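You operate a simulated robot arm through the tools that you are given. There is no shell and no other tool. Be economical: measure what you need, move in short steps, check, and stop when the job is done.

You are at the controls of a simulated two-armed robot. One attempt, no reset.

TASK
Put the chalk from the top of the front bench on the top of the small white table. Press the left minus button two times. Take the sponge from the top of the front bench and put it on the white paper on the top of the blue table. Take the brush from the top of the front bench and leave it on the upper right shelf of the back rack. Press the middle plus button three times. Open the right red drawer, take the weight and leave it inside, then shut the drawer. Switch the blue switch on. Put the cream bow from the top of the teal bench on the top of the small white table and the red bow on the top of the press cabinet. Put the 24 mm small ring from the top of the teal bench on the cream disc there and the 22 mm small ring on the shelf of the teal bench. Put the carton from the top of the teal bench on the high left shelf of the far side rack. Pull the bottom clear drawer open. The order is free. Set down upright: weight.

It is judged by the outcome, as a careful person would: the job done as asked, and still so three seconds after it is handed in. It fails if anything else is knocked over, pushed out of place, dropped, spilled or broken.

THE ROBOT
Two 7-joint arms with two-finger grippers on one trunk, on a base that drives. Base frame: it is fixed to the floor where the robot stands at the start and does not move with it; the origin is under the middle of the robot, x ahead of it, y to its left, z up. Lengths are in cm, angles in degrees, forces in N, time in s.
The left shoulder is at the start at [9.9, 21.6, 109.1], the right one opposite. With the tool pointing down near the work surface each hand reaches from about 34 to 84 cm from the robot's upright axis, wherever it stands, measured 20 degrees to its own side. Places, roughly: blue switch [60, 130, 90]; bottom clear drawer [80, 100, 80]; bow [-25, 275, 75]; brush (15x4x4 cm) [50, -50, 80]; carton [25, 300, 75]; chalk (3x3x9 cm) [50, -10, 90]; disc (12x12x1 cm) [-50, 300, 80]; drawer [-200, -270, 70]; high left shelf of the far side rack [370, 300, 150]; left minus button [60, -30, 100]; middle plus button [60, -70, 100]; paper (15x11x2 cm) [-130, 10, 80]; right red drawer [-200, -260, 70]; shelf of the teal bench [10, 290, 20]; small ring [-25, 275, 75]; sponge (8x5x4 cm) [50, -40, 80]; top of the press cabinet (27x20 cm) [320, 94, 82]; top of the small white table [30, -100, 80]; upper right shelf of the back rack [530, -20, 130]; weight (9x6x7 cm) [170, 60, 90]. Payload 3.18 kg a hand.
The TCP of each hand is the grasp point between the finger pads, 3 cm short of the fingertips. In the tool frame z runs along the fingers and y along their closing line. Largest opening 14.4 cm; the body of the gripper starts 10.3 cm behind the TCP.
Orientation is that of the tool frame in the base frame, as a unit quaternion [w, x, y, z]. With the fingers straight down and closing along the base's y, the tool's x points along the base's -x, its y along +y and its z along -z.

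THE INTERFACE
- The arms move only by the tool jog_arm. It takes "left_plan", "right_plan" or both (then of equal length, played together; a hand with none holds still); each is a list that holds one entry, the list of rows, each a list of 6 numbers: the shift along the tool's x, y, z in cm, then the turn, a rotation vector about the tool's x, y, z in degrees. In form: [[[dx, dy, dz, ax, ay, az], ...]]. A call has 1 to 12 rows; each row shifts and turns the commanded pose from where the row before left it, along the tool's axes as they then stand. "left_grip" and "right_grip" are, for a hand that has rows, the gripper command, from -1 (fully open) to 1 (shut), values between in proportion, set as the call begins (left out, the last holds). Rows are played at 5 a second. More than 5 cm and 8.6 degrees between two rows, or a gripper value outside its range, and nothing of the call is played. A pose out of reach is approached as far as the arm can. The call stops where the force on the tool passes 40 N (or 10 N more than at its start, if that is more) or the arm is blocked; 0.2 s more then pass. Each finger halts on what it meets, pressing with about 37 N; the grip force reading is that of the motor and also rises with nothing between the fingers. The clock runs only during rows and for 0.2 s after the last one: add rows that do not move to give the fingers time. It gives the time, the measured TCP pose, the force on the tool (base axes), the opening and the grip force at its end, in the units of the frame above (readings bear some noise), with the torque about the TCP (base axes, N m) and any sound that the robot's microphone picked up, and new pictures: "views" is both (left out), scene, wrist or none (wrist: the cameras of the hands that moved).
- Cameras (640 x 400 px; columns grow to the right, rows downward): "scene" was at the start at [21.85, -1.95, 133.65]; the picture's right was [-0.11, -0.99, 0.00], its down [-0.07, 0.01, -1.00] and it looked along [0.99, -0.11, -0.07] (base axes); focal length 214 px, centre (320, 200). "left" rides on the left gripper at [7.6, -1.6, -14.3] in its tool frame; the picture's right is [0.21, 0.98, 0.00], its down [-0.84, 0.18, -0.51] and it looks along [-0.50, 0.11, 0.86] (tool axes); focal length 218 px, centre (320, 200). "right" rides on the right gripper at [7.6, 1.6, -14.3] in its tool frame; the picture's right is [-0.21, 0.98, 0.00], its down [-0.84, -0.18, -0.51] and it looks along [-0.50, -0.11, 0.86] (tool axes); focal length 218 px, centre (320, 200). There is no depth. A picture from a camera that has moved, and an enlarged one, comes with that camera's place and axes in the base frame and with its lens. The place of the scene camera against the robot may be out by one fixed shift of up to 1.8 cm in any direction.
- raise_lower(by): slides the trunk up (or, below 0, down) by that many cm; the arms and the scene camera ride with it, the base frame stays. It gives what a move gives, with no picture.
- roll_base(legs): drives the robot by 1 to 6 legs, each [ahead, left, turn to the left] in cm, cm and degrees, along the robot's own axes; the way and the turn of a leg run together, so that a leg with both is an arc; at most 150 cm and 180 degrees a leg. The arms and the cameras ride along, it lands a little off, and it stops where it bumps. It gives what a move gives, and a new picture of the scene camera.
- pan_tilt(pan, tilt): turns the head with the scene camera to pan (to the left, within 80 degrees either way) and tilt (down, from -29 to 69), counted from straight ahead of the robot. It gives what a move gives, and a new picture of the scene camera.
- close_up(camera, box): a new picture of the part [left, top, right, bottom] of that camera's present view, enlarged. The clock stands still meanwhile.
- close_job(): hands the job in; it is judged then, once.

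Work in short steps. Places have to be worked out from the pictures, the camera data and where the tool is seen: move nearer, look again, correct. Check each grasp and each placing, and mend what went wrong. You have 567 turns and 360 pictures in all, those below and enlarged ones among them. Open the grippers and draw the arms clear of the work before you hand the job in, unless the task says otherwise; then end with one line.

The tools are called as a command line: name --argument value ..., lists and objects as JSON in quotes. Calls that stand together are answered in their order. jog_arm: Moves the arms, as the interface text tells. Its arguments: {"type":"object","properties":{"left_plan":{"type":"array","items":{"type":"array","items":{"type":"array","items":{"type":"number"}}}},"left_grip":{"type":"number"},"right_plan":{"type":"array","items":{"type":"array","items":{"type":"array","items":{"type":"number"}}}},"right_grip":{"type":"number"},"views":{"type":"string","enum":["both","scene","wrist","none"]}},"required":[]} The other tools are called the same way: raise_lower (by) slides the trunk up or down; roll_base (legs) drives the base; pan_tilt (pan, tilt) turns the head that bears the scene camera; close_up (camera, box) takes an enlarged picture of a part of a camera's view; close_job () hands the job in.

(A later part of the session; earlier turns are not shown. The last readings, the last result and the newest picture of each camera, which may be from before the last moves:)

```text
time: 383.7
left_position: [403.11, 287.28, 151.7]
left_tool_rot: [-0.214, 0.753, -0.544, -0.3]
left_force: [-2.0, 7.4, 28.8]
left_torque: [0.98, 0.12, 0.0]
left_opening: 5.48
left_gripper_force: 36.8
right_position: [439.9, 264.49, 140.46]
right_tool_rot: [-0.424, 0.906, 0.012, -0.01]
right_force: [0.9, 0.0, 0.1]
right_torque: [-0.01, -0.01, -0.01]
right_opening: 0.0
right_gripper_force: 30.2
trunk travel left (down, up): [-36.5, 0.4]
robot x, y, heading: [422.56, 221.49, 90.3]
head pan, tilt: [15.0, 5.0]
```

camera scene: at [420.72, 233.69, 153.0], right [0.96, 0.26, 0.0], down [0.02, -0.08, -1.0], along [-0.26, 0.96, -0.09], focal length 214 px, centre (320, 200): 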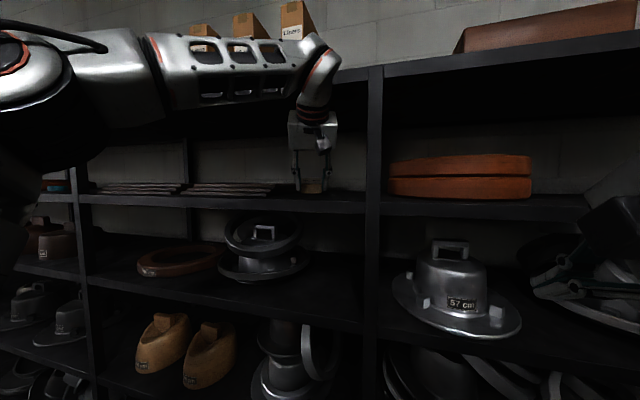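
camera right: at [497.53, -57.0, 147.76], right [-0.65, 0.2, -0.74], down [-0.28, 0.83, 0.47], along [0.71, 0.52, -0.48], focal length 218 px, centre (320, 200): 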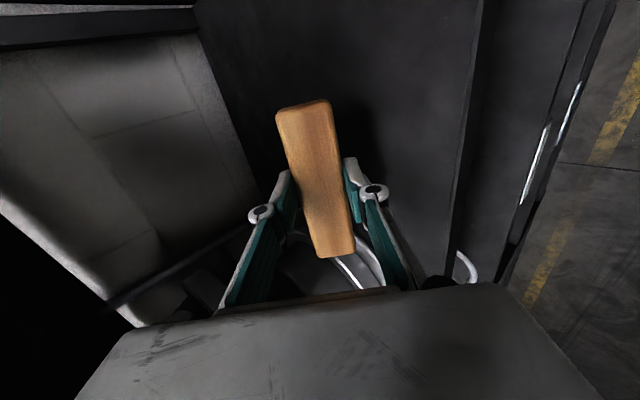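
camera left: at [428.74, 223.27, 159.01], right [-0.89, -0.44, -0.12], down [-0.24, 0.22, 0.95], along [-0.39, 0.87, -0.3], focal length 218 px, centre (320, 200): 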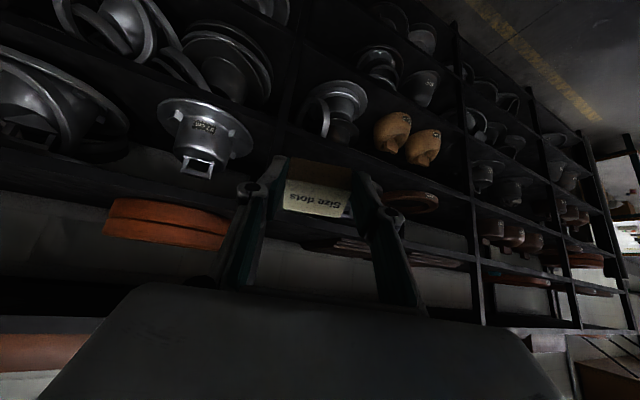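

Contact made. Release and withdraw.

jog_arm --left_plan '[[[-0.2, 0, -0.25, 0, 0, 0], [0, 0, 0, 0, 0, 0], [0, 0, 0, 0, 0, 0], [0.7, 0, -1.5, 0, 0, 0], [1.4, 0, -3, 0, 0, 0], [2, 0, -3, 0, 0, 0], [2, 0, -3, 0, 0, 0]]]' --left_grip -0.05 --views "scene"

close_up --camera "scene" --box '[230, 120, 390, 220]'

```text
time: 385.3
left_position: [407.06, 275.92, 155.18]
left_tool_rot: [-0.21, 0.755, -0.546, -0.296]
left_force: [0.0, -0.6, 0.4]
left_torque: [0.03, 0.03, -0.01]
left_opening: 7.57
left_gripper_force: 0.0
right_position: [439.99, 264.35, 140.54]
right_tool_rot: [-0.423, 0.906, 0.011, -0.011]
right_force: [-0.4, -1.1, 0.2]
right_torque: [0.02, 0.0, -0.04]
right_opening: 0.0
right_gripper_force: 30.6
trunk travel left (down, up): [-36.5, 0.4]
robot x, y, heading: [421.97, 221.8, 90.3]
head pan, tilt: [15.0, 5.0]
camera scene: at [420.78, 233.52, 153.02], right [0.96, 0.26, 0.0], down [0.02, -0.08, -1.0], along [-0.26, 0.96, -0.09], focal length 214 px, centre (320, 200)
```

scene: 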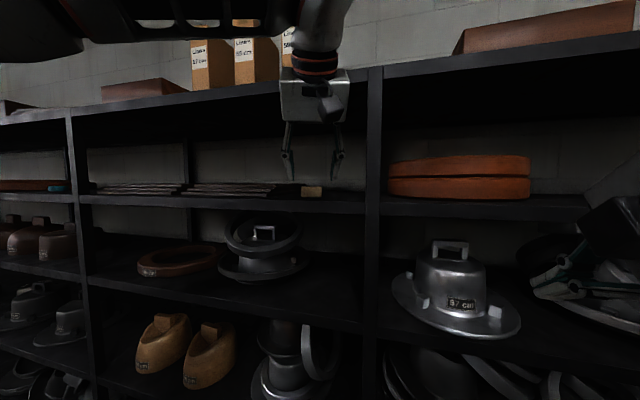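

```text
4.00 times, centred on (310, 170) of scene
camera zoom: at [420.78, 233.52, 153.02], right [0.96, 0.26, 0.0], down [0.02, -0.08, -1.0], along [-0.26, 0.96, -0.09], focal length 858 px, centre (360, 320)
```

zoom: 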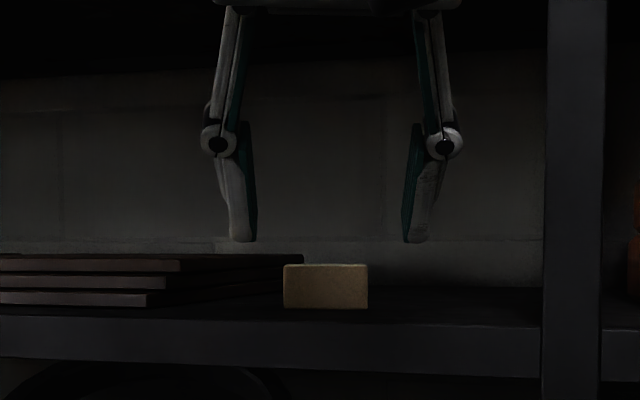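

Carton is on the high left shelf. Back off, re-extend the arms for the corridor, and return south to reach the press-front aisle (weight).

roll_base --legs '[[-26, 0, 0], [0, -19, 0]]'

jog_arm --left_plan '[[[0.33, -0.81, 3.9, 0, 0, 0], [0.33, -0.81, 3.9, 0, 0, 0], [0.33, -0.81, 3.9, 0, 0, 0], [0.33, -0.81, 3.9, 0, 0, 0], [0.33, -0.81, 3.9, 0, 0, 0], [0.33, -0.81, 3.9, 0, 0, 0], [0.33, -0.81, 3.9, 0, 0, 0]]]' --right_plan '[[[0, -2.62, 3.02, 0, 0, 0], [0, -2.62, 3.02, 0, 0, 0], [0, -2.62, 3.02, 0, 0, 0], [0, -2.62, 3.02, 0, 0, 0], [0, -2.62, 3.02, 0, 0, 0], [0, -2.62, 3.02, 0, 0, 0], [0, -2.62, 3.02, 0, 0, 0]]]' --left_grip 1 --views "none"

roll_base --legs '[[-60, 0, 0]]'

```text
time: 389.0
left_position: [426.37, 250.24, 155.14]
left_tool_rot: [-0.21, 0.754, -0.548, -0.295]
left_force: [-0.3, 0.1, 0.5]
left_torque: [-0.02, 0.01, -0.02]
left_opening: 7.56
left_gripper_force: 0.1
right_position: [459.2, 238.53, 140.43]
right_tool_rot: [-0.422, 0.907, 0.009, -0.008]
right_force: [-0.8, -1.2, 0.4]
right_torque: [-0.03, 0.0, 0.03]
right_opening: 0.01
right_gripper_force: 30.4
trunk travel left (down, up): [-36.5, 0.4]
robot x, y, heading: [441.27, 195.76, 89.8]
head pan, tilt: [15.0, 5.0]
camera scene: at [439.92, 207.8, 153.0], right [0.97, 0.26, 0.0], down [0.02, -0.08, -1.0], along [-0.26, 0.96, -0.09], focal length 214 px, centre (320, 200)
```

scene: 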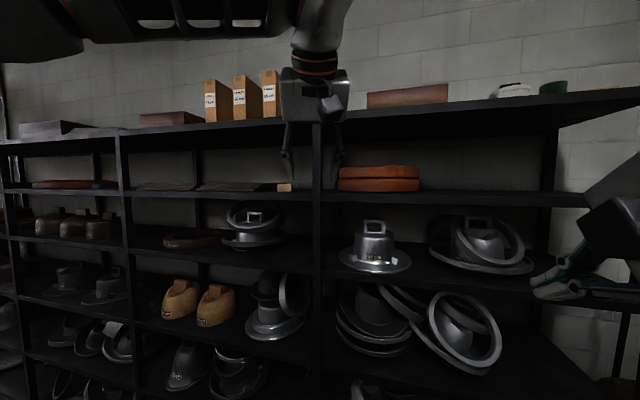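

```text
time: 390.6
left_position: [426.52, 268.17, 133.23]
left_tool_rot: [-0.21, 0.754, -0.548, -0.293]
left_force: [-1.0, 0.2, -0.6]
left_torque: [-0.01, -0.01, 0.0]
left_opening: 0.01
left_gripper_force: 31.0
right_position: [458.56, 266.88, 140.65]
right_tool_rot: [-0.421, 0.907, 0.008, -0.008]
right_force: [0.3, 1.1, 0.4]
right_torque: [-0.05, -0.01, -0.01]
right_opening: 0.03
right_gripper_force: 30.6
trunk travel left (down, up): [-36.5, 0.4]
robot x, y, heading: [441.12, 195.56, 90.0]
head pan, tilt: [15.0, 5.0]
```

```text
time: 394.0
left_position: [426.53, 207.56, 133.61]
left_tool_rot: [-0.209, 0.754, -0.548, -0.294]
left_force: [0.5, -0.2, -0.8]
left_torque: [0.0, 0.0, 0.01]
left_opening: 0.01
left_gripper_force: 30.4
right_position: [458.44, 206.25, 140.91]
right_tool_rot: [-0.423, 0.906, 0.009, -0.008]
right_force: [-0.3, -0.4, 0.4]
right_torque: [-0.02, 0.02, 0.01]
right_opening: 0.0
right_gripper_force: 30.7
trunk travel left (down, up): [-36.5, 0.4]
robot x, y, heading: [441.1, 135.32, 90.0]
head pan, tilt: [15.0, 5.0]
camera scene: at [439.86, 147.47, 153.0], right [0.97, 0.26, 0.0], down [0.02, -0.08, -1.0], along [-0.26, 0.96, -0.09], focal length 214 px, centre (320, 200)
```

scene: 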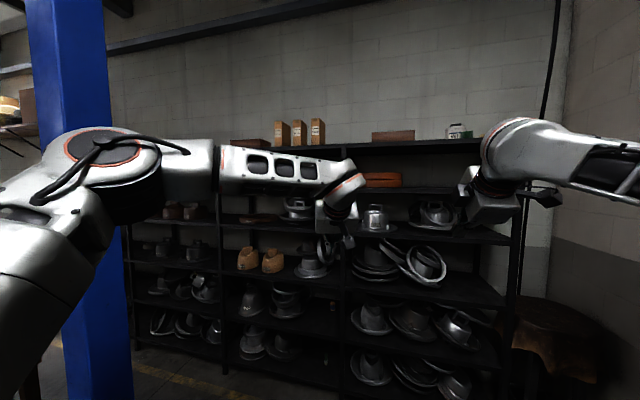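

roll_base --legs '[[-140, 0, 0], [-60, 0, 0], [0, 24, 0]]'

pan_tilt --pan 70 --tilt 15

```text
time: 406.3
left_position: [402.94, 7.51, 133.48]
left_tool_rot: [-0.206, 0.762, -0.538, -0.297]
left_force: [-1.1, -0.7, -0.2]
left_torque: [0.01, -0.01, 0.03]
left_opening: 0.0
left_gripper_force: 30.6
right_position: [435.01, 7.0, 140.84]
right_tool_rot: [-0.423, 0.906, 0.02, -0.013]
right_force: [-0.7, -0.4, 0.7]
right_torque: [0.03, -0.03, -0.01]
right_opening: 0.0
right_gripper_force: 30.6
trunk travel left (down, up): [-36.5, 0.4]
robot x, y, heading: [419.6, -64.07, 91.4]
head pan, tilt: [15.0, 5.0]
camera scene: at [417.88, -52.29, 153.0], right [0.96, 0.28, 0.0], down [0.02, -0.08, -1.0], along [-0.28, 0.96, -0.09], focal length 214 px, centre (320, 200)
```

scene: 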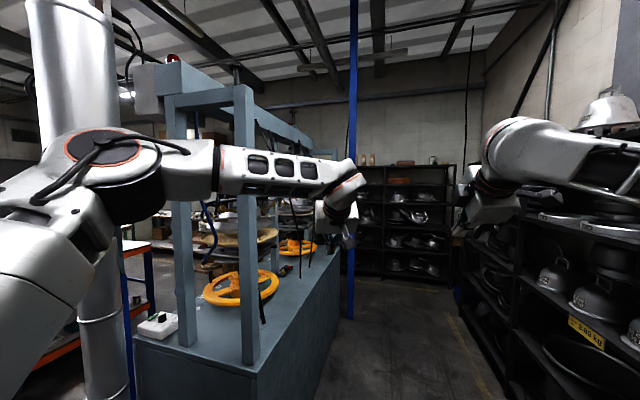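

```text
time: 407.5
left_position: [402.97, 7.46, 133.47]
left_tool_rot: [-0.205, 0.762, -0.538, -0.297]
left_force: [-0.2, 0.4, -0.2]
left_torque: [0.0, -0.01, 0.03]
left_opening: 0.0
left_gripper_force: 30.3
right_position: [435.14, 6.96, 140.78]
right_tool_rot: [-0.423, 0.906, 0.019, -0.014]
right_force: [0.7, -0.2, 0.0]
right_torque: [0.05, 0.02, 0.0]
right_opening: 0.0
right_gripper_force: 30.5
trunk travel left (down, up): [-36.5, 0.4]
robot x, y, heading: [419.13, -64.32, 91.4]
head pan, tilt: [70.0, 15.0]
camera scene: at [411.64, -58.12, 151.38], right [0.32, 0.95, 0.0], down [0.25, -0.08, -0.97], along [-0.92, 0.31, -0.26], focal length 214 px, centre (320, 200)
```

scene: 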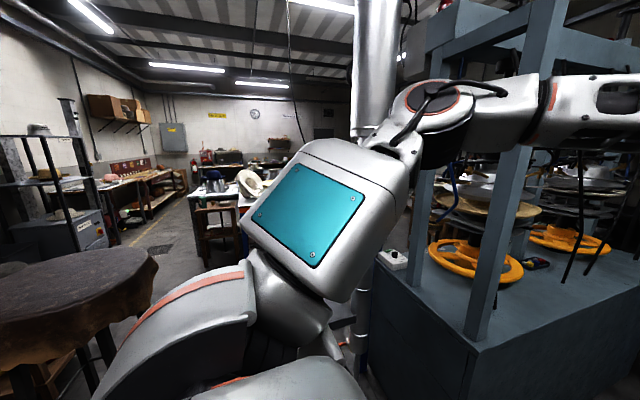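

Retract the hands and turn to face −x to survey the way west.

jog_arm --left_plan '[[[2.95, 1.26, -2.65, 0, 0, 0], [2.95, 1.26, -2.65, 0, 0, 0], [2.95, 1.26, -2.65, 0, 0, 0], [2.95, 1.26, -2.65, 0, 0, 0], [2.95, 1.26, -2.65, 0, 0, 0], [2.95, 1.26, -2.65, 0, 0, 0], [0, 0, 0, 0, 0, 0]]]' --right_plan '[[[0, 2.62, -3.02, 0, 0, 0], [0, 2.62, -3.02, 0, 0, 0], [0, 2.62, -3.02, 0, 0, 0], [0, 2.62, -3.02, 0, 0, 0], [0, 2.62, -3.02, 0, 0, 0], [0, 2.62, -3.02, 0, 0, 0], [0, 2.62, -3.02, 0, 0, 0]]]' --views "none"

roll_base --legs '[[0, 0, 88.5]]'

pan_tilt --pan 0 --tilt 25

pan_tilt --pan 45 --tilt 25

```text
time: 409.1
left_position: [403.69, -17.64, 133.4]
left_tool_rot: [-0.206, 0.761, -0.538, -0.298]
left_force: [0.3, -0.2, 0.0]
left_torque: [-0.01, 0.0, -0.03]
left_opening: 0.02
left_gripper_force: 30.5
right_position: [436.41, -20.84, 140.24]
right_tool_rot: [-0.423, 0.906, 0.019, -0.015]
right_force: [0.4, 0.5, -0.6]
right_torque: [0.04, 0.01, -0.05]
right_opening: 0.0
right_gripper_force: 31.0
trunk travel left (down, up): [-36.5, 0.4]
robot x, y, heading: [419.7, -64.36, 91.3]
head pan, tilt: [70.0, 15.0]
```

```text
time: 413.3
left_position: [372.57, -79.45, 133.43]
left_tool_rot: [0.062, 0.92, 0.151, -0.357]
left_force: [0.2, -0.1, -0.6]
left_torque: [0.03, 0.02, 0.03]
left_opening: 0.0
left_gripper_force: 31.3
right_position: [376.52, -46.78, 140.29]
right_tool_rot: [-0.293, 0.631, 0.65, -0.306]
right_force: [1.0, -0.4, -0.2]
right_torque: [0.01, 0.03, 0.0]
right_opening: 0.0
right_gripper_force: 30.4
trunk travel left (down, up): [-36.5, 0.4]
robot x, y, heading: [419.76, -64.18, -179.4]
head pan, tilt: [70.0, 15.0]
camera scene: at [413.42, -74.02, 151.38], right [-0.94, 0.33, 0.0], down [0.09, 0.24, -0.97], along [-0.32, -0.91, -0.26], focal length 214 px, centre (320, 200)
```

scene: 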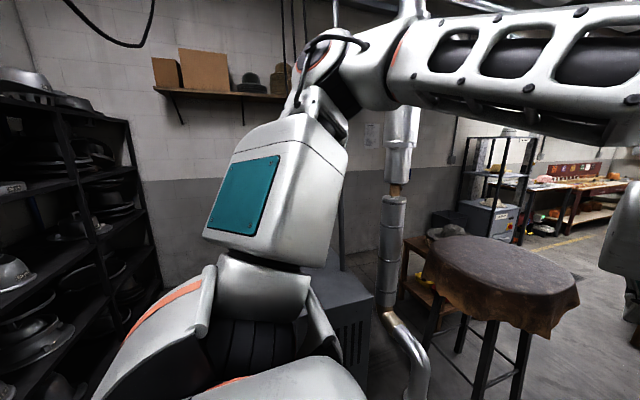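

```text
time: 414.7
left_position: [372.69, -79.43, 133.44]
left_tool_rot: [0.062, 0.92, 0.151, -0.356]
left_force: [0.0, 0.3, 0.2]
left_torque: [0.02, -0.04, 0.01]
left_opening: 0.0
left_gripper_force: 30.8
right_position: [376.36, -46.84, 140.36]
right_tool_rot: [-0.291, 0.631, 0.65, -0.307]
right_force: [-0.9, -0.1, -0.5]
right_torque: [0.01, 0.01, -0.05]
right_opening: 0.0
right_gripper_force: 30.3
trunk travel left (down, up): [-36.5, 0.4]
robot x, y, heading: [419.77, -63.98, -179.5]
head pan, tilt: [0.0, 25.0]
camera scene: at [407.32, -65.3, 149.76], right [-0.01, 1.0, 0.0], down [0.42, 0.0, -0.91], along [-0.91, -0.01, -0.42], focal length 214 px, centre (320, 200)
```

scene: 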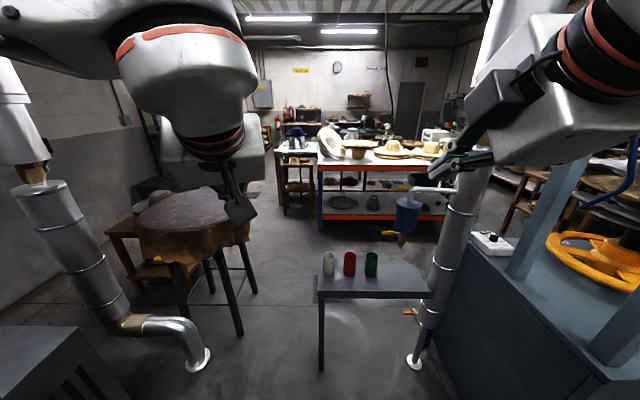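

```text
time: 415.8
left_position: [372.68, -79.46, 133.39]
left_tool_rot: [0.061, 0.92, 0.15, -0.356]
left_force: [-0.7, 0.0, 0.0]
left_torque: [0.0, 0.0, -0.01]
left_opening: 0.02
left_gripper_force: 30.5
right_position: [376.39, -46.72, 140.43]
right_tool_rot: [-0.291, 0.632, 0.65, -0.307]
right_force: [-0.3, -0.2, -0.4]
right_torque: [-0.01, 0.01, 0.01]
right_opening: 0.01
right_gripper_force: 30.8
trunk travel left (down, up): [-36.5, 0.4]
robot x, y, heading: [420.03, -63.95, -179.4]
head pan, tilt: [45.0, 25.0]
camera scene: at [410.08, -71.77, 149.76], right [-0.71, 0.7, 0.0], down [0.3, 0.3, -0.91], along [-0.63, -0.65, -0.42], focal length 214 px, centre (320, 200)
```

scene: 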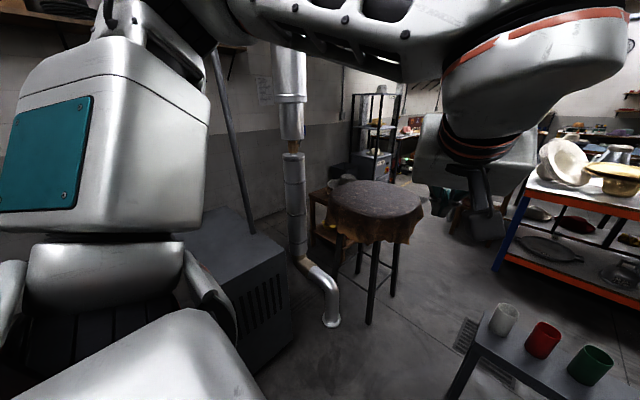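

The direct gap by the cup bench is too narrow; I'll go around the heater: back to x≈448, strafe to y≈−255, then west.

roll_base --legs '[[-28, 0, 0], [0, 100, 0]]'

pan_tilt --pan 70 --tilt 25

```text
time: 426.5
left_position: [400.16, -178.78, 133.43]
left_tool_rot: [0.06, 0.921, 0.144, -0.356]
left_force: [1.0, 0.1, 0.3]
left_torque: [-0.03, 0.0, -0.01]
left_opening: 0.0
left_gripper_force: 30.7
right_position: [404.56, -146.15, 140.35]
right_tool_rot: [-0.293, 0.637, 0.645, -0.304]
right_force: [-0.4, 0.7, 0.2]
right_torque: [-0.04, -0.01, -0.02]
right_opening: 0.0
right_gripper_force: 30.9
trunk travel left (down, up): [-36.5, 0.4]
robot x, y, heading: [447.09, -163.92, 179.6]
head pan, tilt: [45.0, 25.0]
camera scene: at [437.83, -171.67, 149.76], right [-0.7, 0.71, 0.0], down [0.3, 0.3, -0.91], along [-0.64, -0.64, -0.42], focal length 214 px, centre (320, 200)
```

scene: 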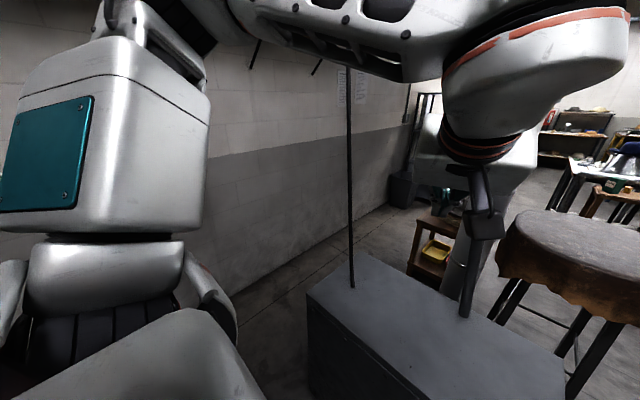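

```text
time: 427.4
left_position: [400.31, -178.84, 133.34]
left_tool_rot: [0.059, 0.921, 0.143, -0.357]
left_force: [0.5, -0.7, 0.7]
left_torque: [0.01, 0.0, -0.02]
left_opening: 0.0
left_gripper_force: 30.6
right_position: [404.62, -146.04, 140.32]
right_tool_rot: [-0.294, 0.636, 0.645, -0.304]
right_force: [0.2, 0.7, 0.1]
right_torque: [-0.01, -0.02, -0.02]
right_opening: 0.0
right_gripper_force: 30.5
trunk travel left (down, up): [-36.5, 0.4]
robot x, y, heading: [447.68, -164.26, 179.4]
head pan, tilt: [70.0, 25.0]
camera scene: at [441.17, -173.82, 149.76], right [-0.94, 0.35, 0.0], down [0.15, 0.4, -0.91], along [-0.32, -0.85, -0.42], focal length 214 px, centre (320, 200)
```

scene: 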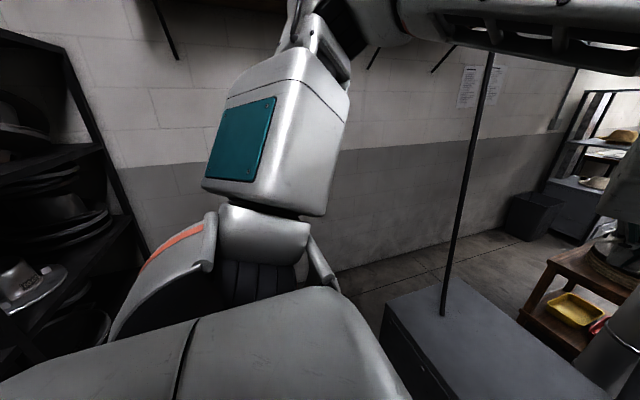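

Heater spans x 355–392, y −144…−225; wall at y≈−307. I'll pass behind it facing +y (back to the wall). Turn and move.

roll_base --legs '[[14, 0, 0], [0, 0, -89.5], [-104, 0, 0]]'

pan_tilt --pan 75 --tilt 30

```text
time: 437.4
left_position: [420.57, -220.77, 133.38]
left_tool_rot: [-0.2, 0.771, -0.525, -0.301]
left_force: [-1.3, -0.5, 0.7]
left_torque: [-0.01, -0.02, -0.02]
left_opening: 0.0
left_gripper_force: 30.2
right_position: [453.27, -222.97, 140.27]
right_tool_rot: [-0.422, 0.906, 0.036, -0.021]
right_force: [0.5, 0.5, -0.5]
right_torque: [-0.04, -0.03, 0.0]
right_opening: 0.03
right_gripper_force: 30.9
trunk travel left (down, up): [-36.5, 0.4]
robot x, y, heading: [438.23, -267.0, 93.4]
head pan, tilt: [70.0, 25.0]
camera scene: at [429.99, -261.34, 149.76], right [0.28, 0.96, 0.0], down [0.41, -0.12, -0.91], along [-0.87, 0.26, -0.42], focal length 214 px, centre (320, 200)
```

scene: 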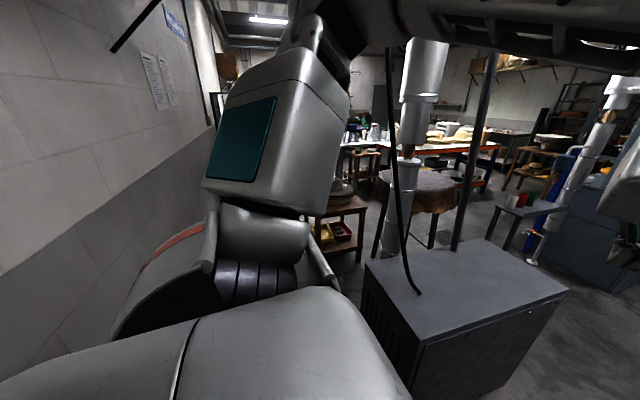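

```text
time: 438.0
left_position: [420.6, -220.92, 133.36]
left_tool_rot: [-0.201, 0.77, -0.524, -0.302]
left_force: [-0.1, 0.7, -0.1]
left_torque: [-0.02, 0.05, 0.0]
left_opening: 0.02
left_gripper_force: 30.5
right_position: [453.32, -223.02, 140.34]
right_tool_rot: [-0.422, 0.906, 0.036, -0.021]
right_force: [0.0, 0.2, 0.0]
right_torque: [0.02, -0.01, 0.0]
right_opening: 0.01
right_gripper_force: 30.7
trunk travel left (down, up): [-36.5, 0.4]
robot x, y, heading: [437.98, -267.14, 93.6]
head pan, tilt: [75.0, 30.0]
camera scene: at [429.96, -262.14, 148.96], right [0.2, 0.98, 0.0], down [0.49, -0.1, -0.87], along [-0.85, 0.17, -0.5], focal length 214 px, centre (320, 200)
```

scene: 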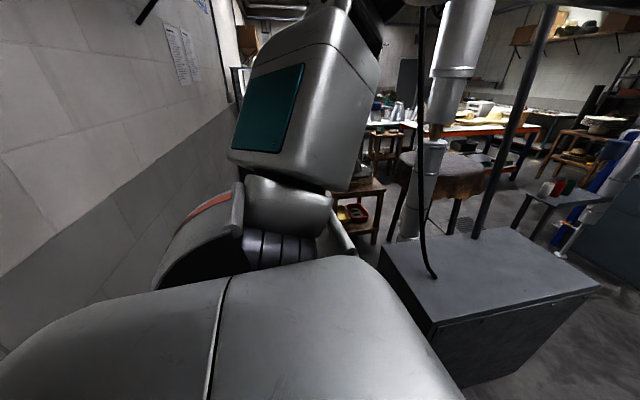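

Fix heading, retract hands a bit more, then strafe west behind the heater.

jog_arm --left_plan '[[[2.84, 1.21, -2.55, 0, 0, 0], [2.84, 1.21, -2.55, 0, 0, 0]]]' --right_plan '[[[0, 2.62, -3.02, 0, 0, 0], [0, 2.62, -3.02, 0, 0, 0]]]' --views "none"

roll_base --legs '[[0, 0, -3.6], [0, 80, 0]]'

```text
time: 438.6
left_position: [421.21, -229.19, 133.35]
left_tool_rot: [-0.202, 0.771, -0.524, -0.301]
left_force: [-0.1, -0.5, 0.4]
left_torque: [0.02, 0.02, 0.02]
left_opening: 0.0
left_gripper_force: 30.7
right_position: [454.18, -231.42, 140.26]
right_tool_rot: [-0.423, 0.905, 0.037, -0.022]
right_force: [-0.3, -0.9, 0.3]
right_torque: [0.05, 0.03, 0.0]
right_opening: 0.0
right_gripper_force: 30.7
trunk travel left (down, up): [-36.5, 0.4]
robot x, y, heading: [437.96, -266.93, 93.5]
head pan, tilt: [75.0, 30.0]
```

```text
time: 446.5
left_position: [344.37, -227.21, 133.31]
left_tool_rot: [-0.211, 0.751, -0.553, -0.293]
left_force: [0.3, -0.3, -0.7]
left_torque: [-0.02, 0.01, 0.03]
left_opening: 0.0
left_gripper_force: 31.0
right_position: [377.14, -231.68, 140.35]
right_tool_rot: [-0.423, 0.906, 0.001, -0.006]
right_force: [-0.2, -0.4, -0.4]
right_torque: [-0.02, 0.02, -0.01]
right_opening: 0.0
right_gripper_force: 30.9
trunk travel left (down, up): [-36.5, 0.4]
robot x, y, heading: [358.34, -266.53, 89.1]
head pan, tilt: [75.0, 30.0]
camera scene: at [350.61, -260.74, 148.96], right [0.27, 0.96, 0.0], down [0.48, -0.14, -0.87], along [-0.83, 0.24, -0.5], focal length 214 px, centre (320, 200)
```

scene: 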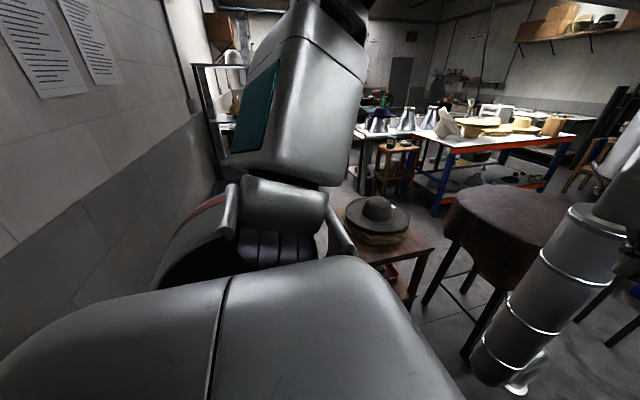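

roll_base --legs '[[0, 30, 0.8]]'

pan_tilt --pan 60 --tilt 45

pan_tilt --pan 80 --tilt 10

```text
time: 449.6
left_position: [314.47, -226.88, 133.26]
left_tool_rot: [-0.21, 0.753, -0.55, -0.294]
left_force: [-0.6, 0.0, -0.1]
left_torque: [0.01, -0.01, -0.03]
left_opening: 0.0
left_gripper_force: 30.5
right_position: [347.22, -231.01, 140.21]
right_tool_rot: [-0.422, 0.907, 0.006, -0.008]
right_force: [-0.5, 0.1, -1.2]
right_torque: [0.02, 0.01, 0.0]
right_opening: 0.0
right_gripper_force: 30.4
trunk travel left (down, up): [-36.5, 0.4]
robot x, y, heading: [328.65, -265.99, 89.7]
head pan, tilt: [75.0, 30.0]
camera scene: at [321.0, -260.51, 148.96], right [0.26, 0.96, 0.0], down [0.48, -0.13, -0.87], along [-0.84, 0.23, -0.5], focal length 214 px, centre (320, 200)
```

scene: 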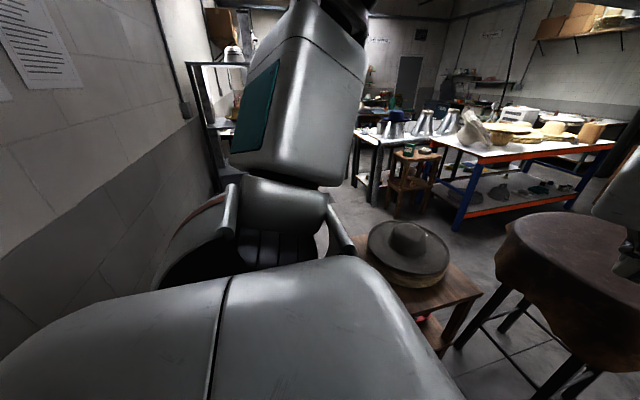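

```text
time: 450.4
left_position: [314.32, -226.79, 133.13]
left_tool_rot: [-0.207, 0.754, -0.549, -0.295]
left_force: [0.5, -0.8, -0.1]
left_torque: [0.0, 0.01, -0.02]
left_opening: 0.0
left_gripper_force: 30.6
right_position: [347.21, -231.05, 140.26]
right_tool_rot: [-0.422, 0.906, 0.006, -0.008]
right_force: [-0.3, 0.5, 0.4]
right_torque: [-0.03, -0.04, 0.0]
right_opening: 0.0
right_gripper_force: 30.5
trunk travel left (down, up): [-36.5, 0.4]
robot x, y, heading: [328.96, -266.1, 89.5]
head pan, tilt: [60.0, 45.0]
camera scene: at [321.96, -259.4, 147.54], right [0.41, 0.91, 0.0], down [0.58, -0.26, -0.77], along [-0.71, 0.32, -0.63], focal length 214 px, centre (320, 200)
```

scene: 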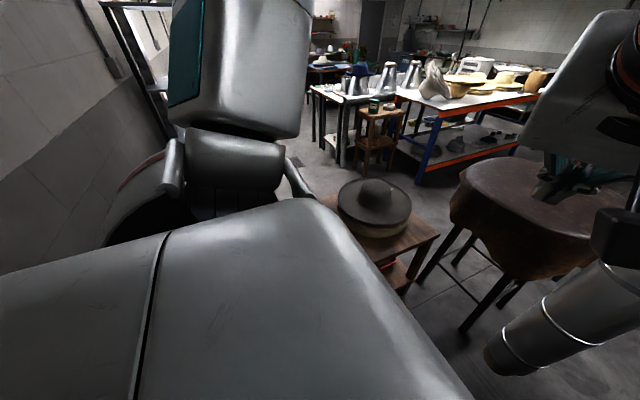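

```text
time: 451.4
left_position: [314.44, -226.89, 133.37]
left_tool_rot: [-0.211, 0.752, -0.55, -0.295]
left_force: [-0.7, -0.2, 0.4]
left_torque: [0.02, -0.02, 0.03]
left_opening: 0.0
left_gripper_force: 30.5
right_position: [347.07, -231.17, 140.24]
right_tool_rot: [-0.423, 0.906, 0.006, -0.008]
right_force: [-0.1, -0.6, -0.1]
right_torque: [0.03, 0.01, 0.0]
right_opening: 0.0
right_gripper_force: 30.6
trunk travel left (down, up): [-36.5, 0.4]
robot x, y, heading: [329.14, -266.22, 89.8]
head pan, tilt: [80.0, 10.0]
camera scene: at [320.59, -261.24, 152.19], right [0.18, 0.98, 0.0], down [0.17, -0.03, -0.98], along [-0.97, 0.18, -0.17], focal length 214 px, centre (320, 200)
```

scene: 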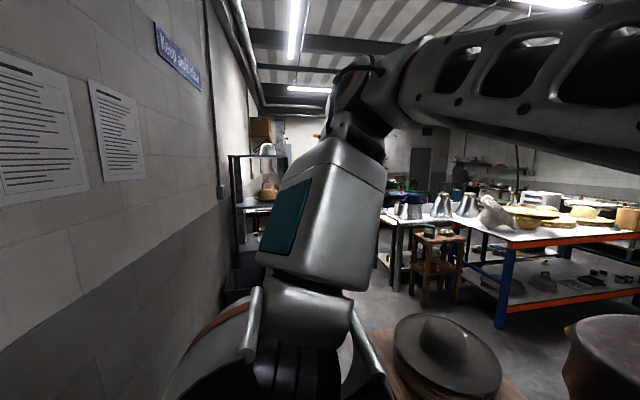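

close_up --camera "left" --box '[0, 0, 640, 400]'

```text
1.00 times, centred on (320, 200) of left (not enlarged: the box is as wide or as high as the picture)
camera zoom: at [320.74, -241.0, 138.61], right [-0.88, -0.45, -0.14], down [-0.25, 0.21, 0.94], along [-0.39, 0.87, -0.3], focal length 218 px, centre (320, 200)
```

zoom: 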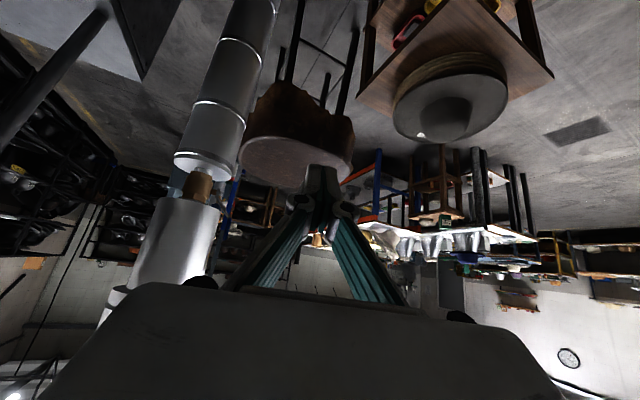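

Continue a bit along the wall and look again at the gap between the cupboard and the rack.

roll_base --legs '[[0, 75, 0]]'

pan_tilt --pan 75 --tilt 45

close_up --camera "left" --box '[0, 0, 640, 400]'

```text
time: 458.4
left_position: [239.56, -225.92, 133.27]
left_tool_rot: [-0.212, 0.75, -0.554, -0.293]
left_force: [0.2, 0.1, 0.1]
left_torque: [0.02, 0.03, 0.04]
left_opening: 0.0
left_gripper_force: 30.9
right_position: [272.42, -230.6, 140.28]
right_tool_rot: [-0.423, 0.906, 0.001, -0.005]
right_force: [0.4, -0.4, -0.2]
right_torque: [-0.04, -0.01, 0.02]
right_opening: 0.0
right_gripper_force: 31.0
trunk travel left (down, up): [-36.5, 0.4]
robot x, y, heading: [253.61, -265.21, 89.1]
head pan, tilt: [80.0, 10.0]
camera scene: at [245.44, -260.3, 152.19], right [0.19, 0.98, 0.0], down [0.17, -0.03, -0.98], along [-0.97, 0.19, -0.17], focal length 214 px, centre (320, 200)
```

scene: 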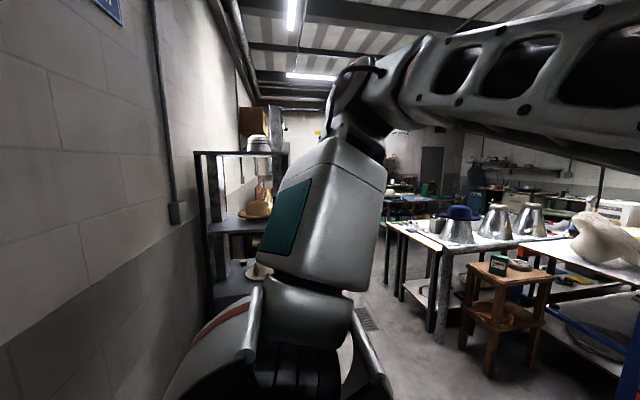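

```text
time: 459.5
left_position: [239.65, -225.97, 133.31]
left_tool_rot: [-0.212, 0.75, -0.554, -0.293]
left_force: [-0.3, 0.2, -0.2]
left_torque: [0.01, -0.03, 0.02]
left_opening: 0.0
left_gripper_force: 30.0
right_position: [272.38, -230.54, 140.23]
right_tool_rot: [-0.422, 0.906, 0.001, -0.004]
right_force: [0.4, -0.6, 0.1]
right_torque: [0.0, 0.0, 0.0]
right_opening: 0.0
right_gripper_force: 31.2
trunk travel left (down, up): [-36.5, 0.4]
robot x, y, heading: [253.51, -264.78, 89.3]
head pan, tilt: [75.0, 45.0]
camera scene: at [246.75, -259.84, 146.7], right [0.27, 0.96, 0.0], down [0.68, -0.19, -0.71], along [-0.68, 0.19, -0.71], focal length 214 px, centre (320, 200)
```

scene: 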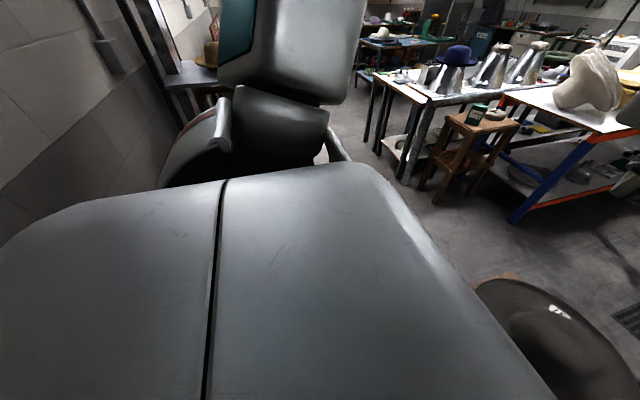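

```text
1.00 times, centred on (320, 200) of left (not enlarged: the box is as wide or as high as the picture)
camera zoom: at [245.8, -240.06, 138.59], right [-0.89, -0.44, -0.13], down [-0.25, 0.22, 0.94], along [-0.38, 0.87, -0.3], focal length 218 px, centre (320, 200)
```

zoom: 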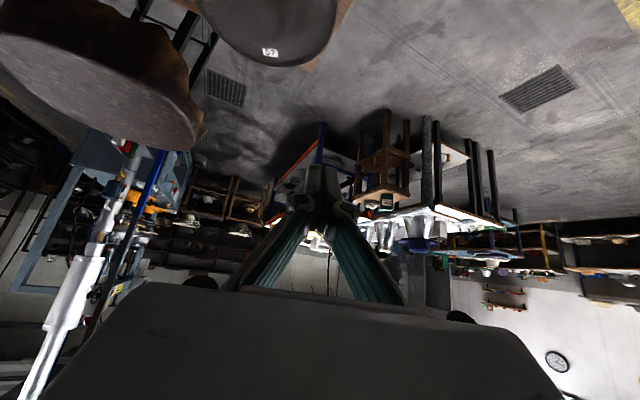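

The gap is adequate (cupboard west edge x≈225, rack east side x≈113). Go through and up into the aisle by the hat table.

roll_base --legs '[[0, 82, 0.6], [90, 0, 0], [0, -30, 0]]'

pan_tilt --pan 0 --tilt 30

```text
time: 466.6
left_position: [159.79, -224.5, 133.37]
left_tool_rot: [-0.213, 0.75, -0.554, -0.292]
left_force: [0.2, -0.4, -0.6]
left_torque: [0.03, -0.01, 0.0]
left_opening: 0.0
left_gripper_force: 30.8
right_position: [192.53, -229.29, 140.32]
right_tool_rot: [-0.422, 0.906, 0.002, -0.004]
right_force: [-0.2, 0.0, 0.7]
right_torque: [-0.02, -0.04, -0.04]
right_opening: 0.02
right_gripper_force: 30.8
trunk travel left (down, up): [-36.5, 0.4]
robot x, y, heading: [173.56, -263.87, 88.8]
head pan, tilt: [75.0, 45.0]
stopped in leg 1: the robot was blocked; the commanded pose is now the measured one
camera scene: at [166.88, -258.46, 146.69], right [0.28, 0.96, 0.0], down [0.68, -0.2, -0.71], along [-0.68, 0.2, -0.71], focal length 214 px, centre (320, 200)
```

scene: 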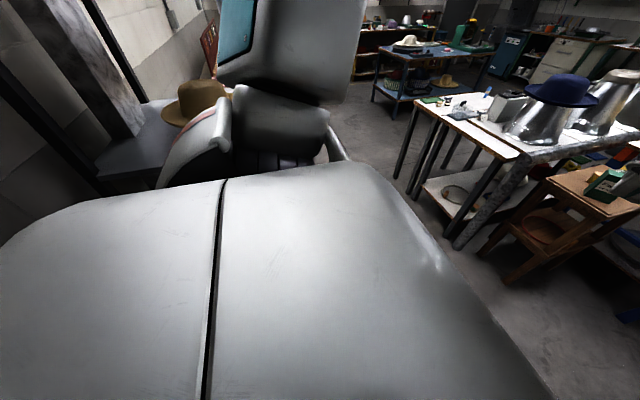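

```text
time: 468.1
left_position: [159.99, -224.62, 133.41]
left_tool_rot: [-0.212, 0.75, -0.554, -0.293]
left_force: [0.3, 0.3, 0.3]
left_torque: [0.0, 0.0, 0.01]
left_opening: 0.0
left_gripper_force: 30.4
right_position: [192.59, -229.24, 140.31]
right_tool_rot: [-0.423, 0.906, 0.0, -0.006]
right_force: [-0.3, -0.1, -0.2]
right_torque: [0.03, -0.01, 0.0]
right_opening: 0.0
right_gripper_force: 30.2
trunk travel left (down, up): [-36.5, 0.4]
robot x, y, heading: [174.04, -263.76, 89.0]
head pan, tilt: [0.0, 30.0]
camera scene: at [174.98, -251.66, 148.96], right [1.0, -0.02, 0.0], down [-0.01, -0.5, -0.87], along [0.01, 0.87, -0.5], focal length 214 px, centre (320, 200)
```

scene: 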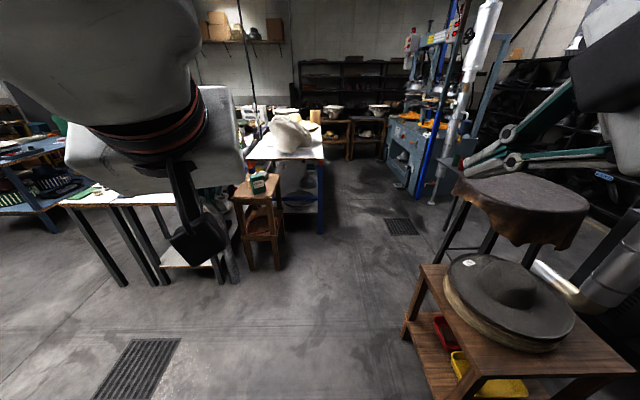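

Blocked momentarily by the rack on the left; ease right and drive forward into the aisle.

roll_base --legs '[[0, -16, 1], [130, 0, 0], [0, -28, 0]]'

pan_tilt --pan 0 --tilt 35

pan_tilt --pan 80 --tilt 30

```text
time: 478.8
left_position: [202.05, -96.35, 133.37]
left_tool_rot: [-0.209, 0.757, -0.543, -0.297]
left_force: [-0.4, 0.0, -0.1]
left_torque: [0.03, 0.03, 0.0]
left_opening: 0.01
left_gripper_force: 30.5
right_position: [234.86, -99.93, 140.24]
right_tool_rot: [-0.423, 0.906, 0.013, -0.011]
right_force: [0.9, 0.1, 0.9]
right_torque: [-0.01, -0.01, 0.02]
right_opening: 0.0
right_gripper_force: 30.6
trunk travel left (down, up): [-36.5, 0.4]
robot x, y, heading: [217.18, -134.97, 90.5]
head pan, tilt: [0.0, 30.0]
camera scene: at [217.77, -122.98, 148.96], right [1.0, 0.01, 0.0], down [0.01, -0.5, -0.87], along [-0.01, 0.87, -0.5], focal length 214 px, centre (320, 200)
```

scene: 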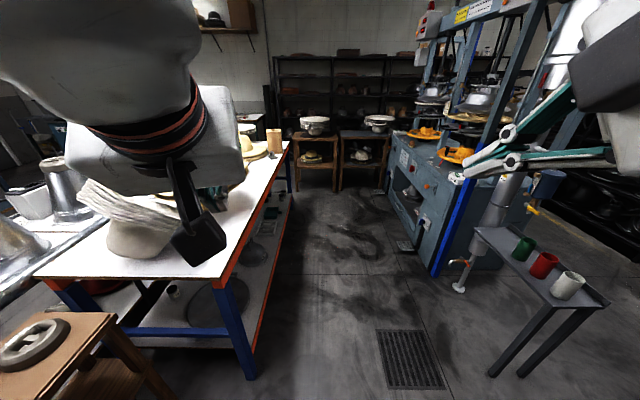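

```text
time: 479.5
left_position: [201.89, -96.15, 133.31]
left_tool_rot: [-0.209, 0.758, -0.543, -0.297]
left_force: [0.5, 0.4, 0.4]
left_torque: [0.01, -0.04, -0.03]
left_opening: 0.0
left_gripper_force: 30.5
right_position: [234.75, -100.19, 140.24]
right_tool_rot: [-0.423, 0.906, 0.013, -0.012]
right_force: [0.0, 0.3, -0.3]
right_torque: [0.01, 0.01, -0.03]
right_opening: 0.0
right_gripper_force: 31.1
trunk travel left (down, up): [-36.5, 0.4]
robot x, y, heading: [217.46, -135.38, 90.6]
head pan, tilt: [0.0, 35.0]
camera scene: at [217.77, -123.22, 148.18], right [1.0, 0.01, 0.0], down [0.01, -0.57, -0.82], along [-0.01, 0.82, -0.57], focal length 214 px, centre (320, 200)
```

scene: 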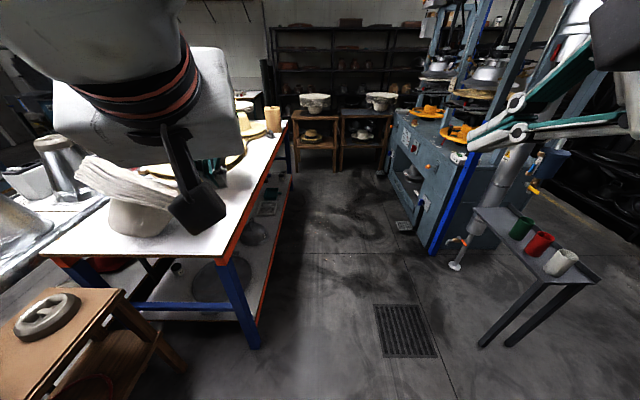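

```text
time: 481.0
left_position: [202.01, -96.27, 133.38]
left_tool_rot: [-0.208, 0.758, -0.543, -0.296]
left_force: [0.0, 0.7, -0.6]
left_torque: [0.01, 0.02, -0.02]
left_opening: 0.0
left_gripper_force: 30.4
right_position: [234.87, -100.04, 140.22]
right_tool_rot: [-0.422, 0.907, 0.013, -0.011]
right_force: [0.1, 0.5, 0.7]
right_torque: [0.02, -0.02, 0.0]
right_opening: 0.0
right_gripper_force: 30.7
trunk travel left (down, up): [-36.5, 0.4]
robot x, y, heading: [217.05, -135.39, 90.7]
head pan, tilt: [80.0, 30.0]
camera scene: at [208.93, -130.55, 148.96], right [0.16, 0.99, 0.0], down [0.49, -0.08, -0.87], along [-0.85, 0.14, -0.5], focal length 214 px, centre (320, 200)
```

scene: 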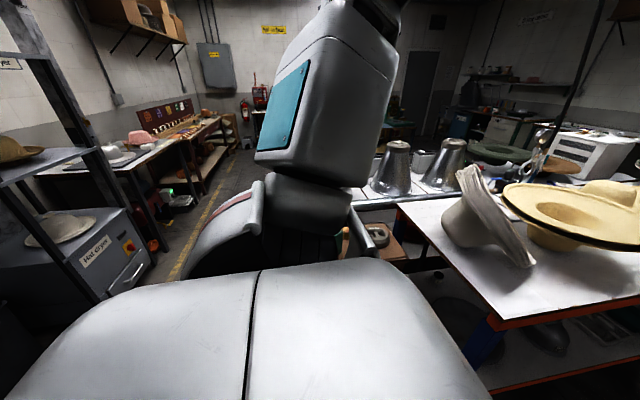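

The aisle is open. Drive up it to y≈40 and look for the weight.

roll_base --legs '[[60, -14, -0.6], [110, 0, 0]]'

pan_tilt --pan 60 --tilt 35

```text
time: 489.8
left_position: [215.16, 76.03, 133.22]
left_tool_rot: [-0.207, 0.758, -0.543, -0.296]
left_force: [0.3, 0.2, -0.8]
left_torque: [-0.01, -0.01, -0.01]
left_opening: 0.0
left_gripper_force: 30.5
right_position: [248.03, 72.25, 140.28]
right_tool_rot: [-0.423, 0.906, 0.013, -0.012]
right_force: [0.6, 0.8, 0.3]
right_torque: [0.0, 0.03, 0.02]
right_opening: 0.01
right_gripper_force: 30.9
trunk travel left (down, up): [-36.5, 0.4]
robot x, y, heading: [230.3, 37.37, 90.6]
head pan, tilt: [80.0, 30.0]
camera scene: at [222.23, 41.75, 148.96], right [0.16, 0.99, 0.0], down [0.49, -0.08, -0.87], along [-0.85, 0.14, -0.5], focal length 214 px, centre (320, 200)
```

scene: 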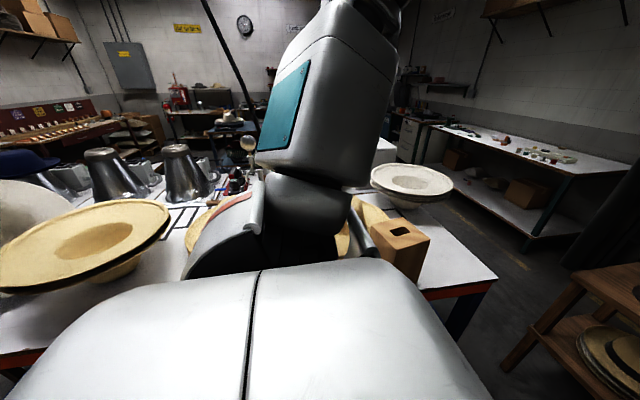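

```text
time: 490.6
left_position: [215.08, 75.99, 133.44]
left_tool_rot: [-0.209, 0.758, -0.543, -0.296]
left_force: [0.5, 1.1, -0.7]
left_torque: [-0.01, 0.0, 0.0]
left_opening: 0.02
left_gripper_force: 30.9
right_position: [248.04, 72.25, 140.3]
right_tool_rot: [-0.422, 0.906, 0.014, -0.012]
right_force: [0.3, -0.6, 1.0]
right_torque: [-0.03, 0.03, -0.01]
right_opening: 0.01
right_gripper_force: 30.7
trunk travel left (down, up): [-36.5, 0.4]
robot x, y, heading: [230.21, 36.92, 90.6]
head pan, tilt: [60.0, 35.0]
camera scene: at [223.47, 44.55, 148.18], right [0.49, 0.87, 0.0], down [0.5, -0.28, -0.82], along [-0.71, 0.4, -0.57], focal length 214 px, centre (320, 200)
```

scene: 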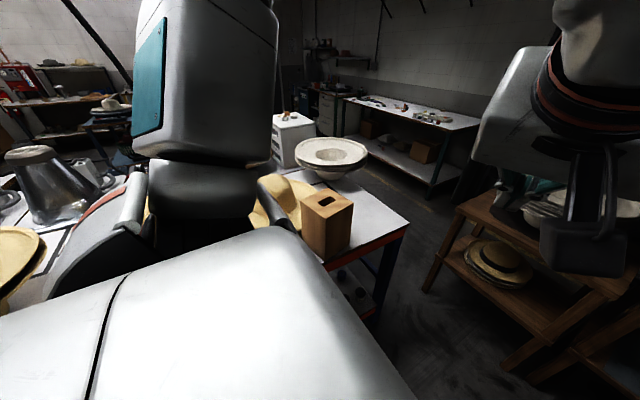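

Turn to face the hat table (−x) to see the weight.

roll_base --legs '[[0, 0, 89.4]]'

pan_tilt --pan 0 --tilt 40

```text
time: 494.7
left_position: [190.68, 23.94, 133.35]
left_tool_rot: [0.054, 0.922, 0.132, -0.359]
left_force: [-0.2, 0.0, -0.4]
left_torque: [-0.03, -0.02, -0.01]
left_opening: 0.0
left_gripper_force: 31.1
right_position: [195.96, 56.44, 140.34]
right_tool_rot: [-0.298, 0.645, 0.636, -0.3]
right_force: [-0.6, 0.4, 0.0]
right_torque: [0.01, -0.03, -0.02]
right_opening: 0.0
right_gripper_force: 31.1
trunk travel left (down, up): [-36.5, 0.4]
robot x, y, heading: [230.11, 37.14, 177.7]
head pan, tilt: [60.0, 35.0]
camera scene: at [222.48, 28.85, 148.18], right [-0.85, 0.53, 0.0], down [0.3, 0.49, -0.82], along [-0.43, -0.7, -0.57], focal length 214 px, centre (320, 200)
```

scene: 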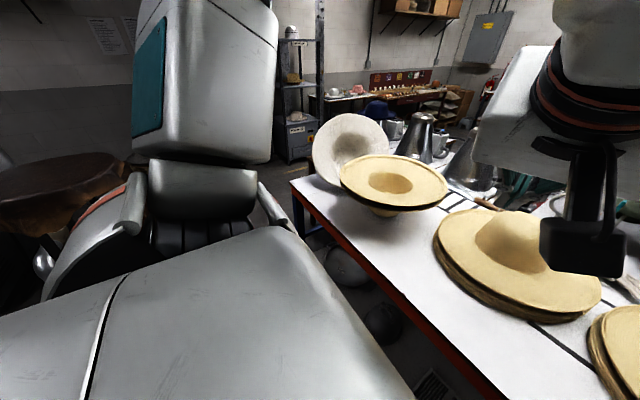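

```text
time: 496.0
left_position: [190.77, 23.81, 133.34]
left_tool_rot: [0.053, 0.923, 0.131, -0.358]
left_force: [0.0, -0.3, 0.3]
left_torque: [0.02, -0.06, -0.02]
left_opening: 0.01
left_gripper_force: 30.7
right_position: [195.87, 56.6, 140.15]
right_tool_rot: [-0.297, 0.646, 0.636, -0.3]
right_force: [-0.3, -0.4, -0.3]
right_torque: [0.0, 0.02, 0.0]
right_opening: 0.0
right_gripper_force: 30.9
trunk travel left (down, up): [-36.5, 0.4]
robot x, y, heading: [230.12, 36.95, 178.0]
head pan, tilt: [0.0, 40.0]
camera scene: at [218.64, 36.61, 147.42], right [0.03, 1.0, 0.0], down [0.64, -0.02, -0.77], along [-0.77, 0.03, -0.64], focal length 214 px, centre (320, 200)
```

scene: 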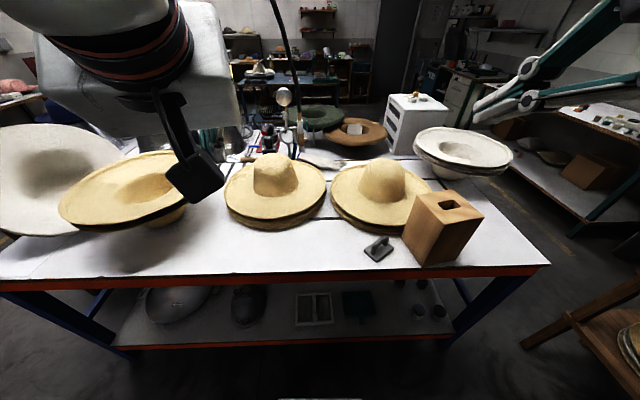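

The dark weight with a handle is at ≈[171,59]. Enlarge it.

close_up --camera "scene" --box '[330, 215, 426, 275]'

```text
6.67 times, centred on (378, 245) of scene
camera zoom: at [218.64, 36.61, 147.42], right [0.03, 1.0, 0.0], down [0.64, -0.02, -0.77], along [-0.77, 0.03, -0.64], focal length 1430 px, centre (-67, -100)
```

zoom: 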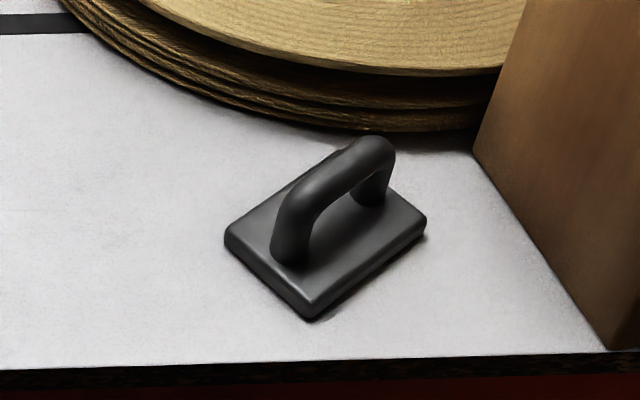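

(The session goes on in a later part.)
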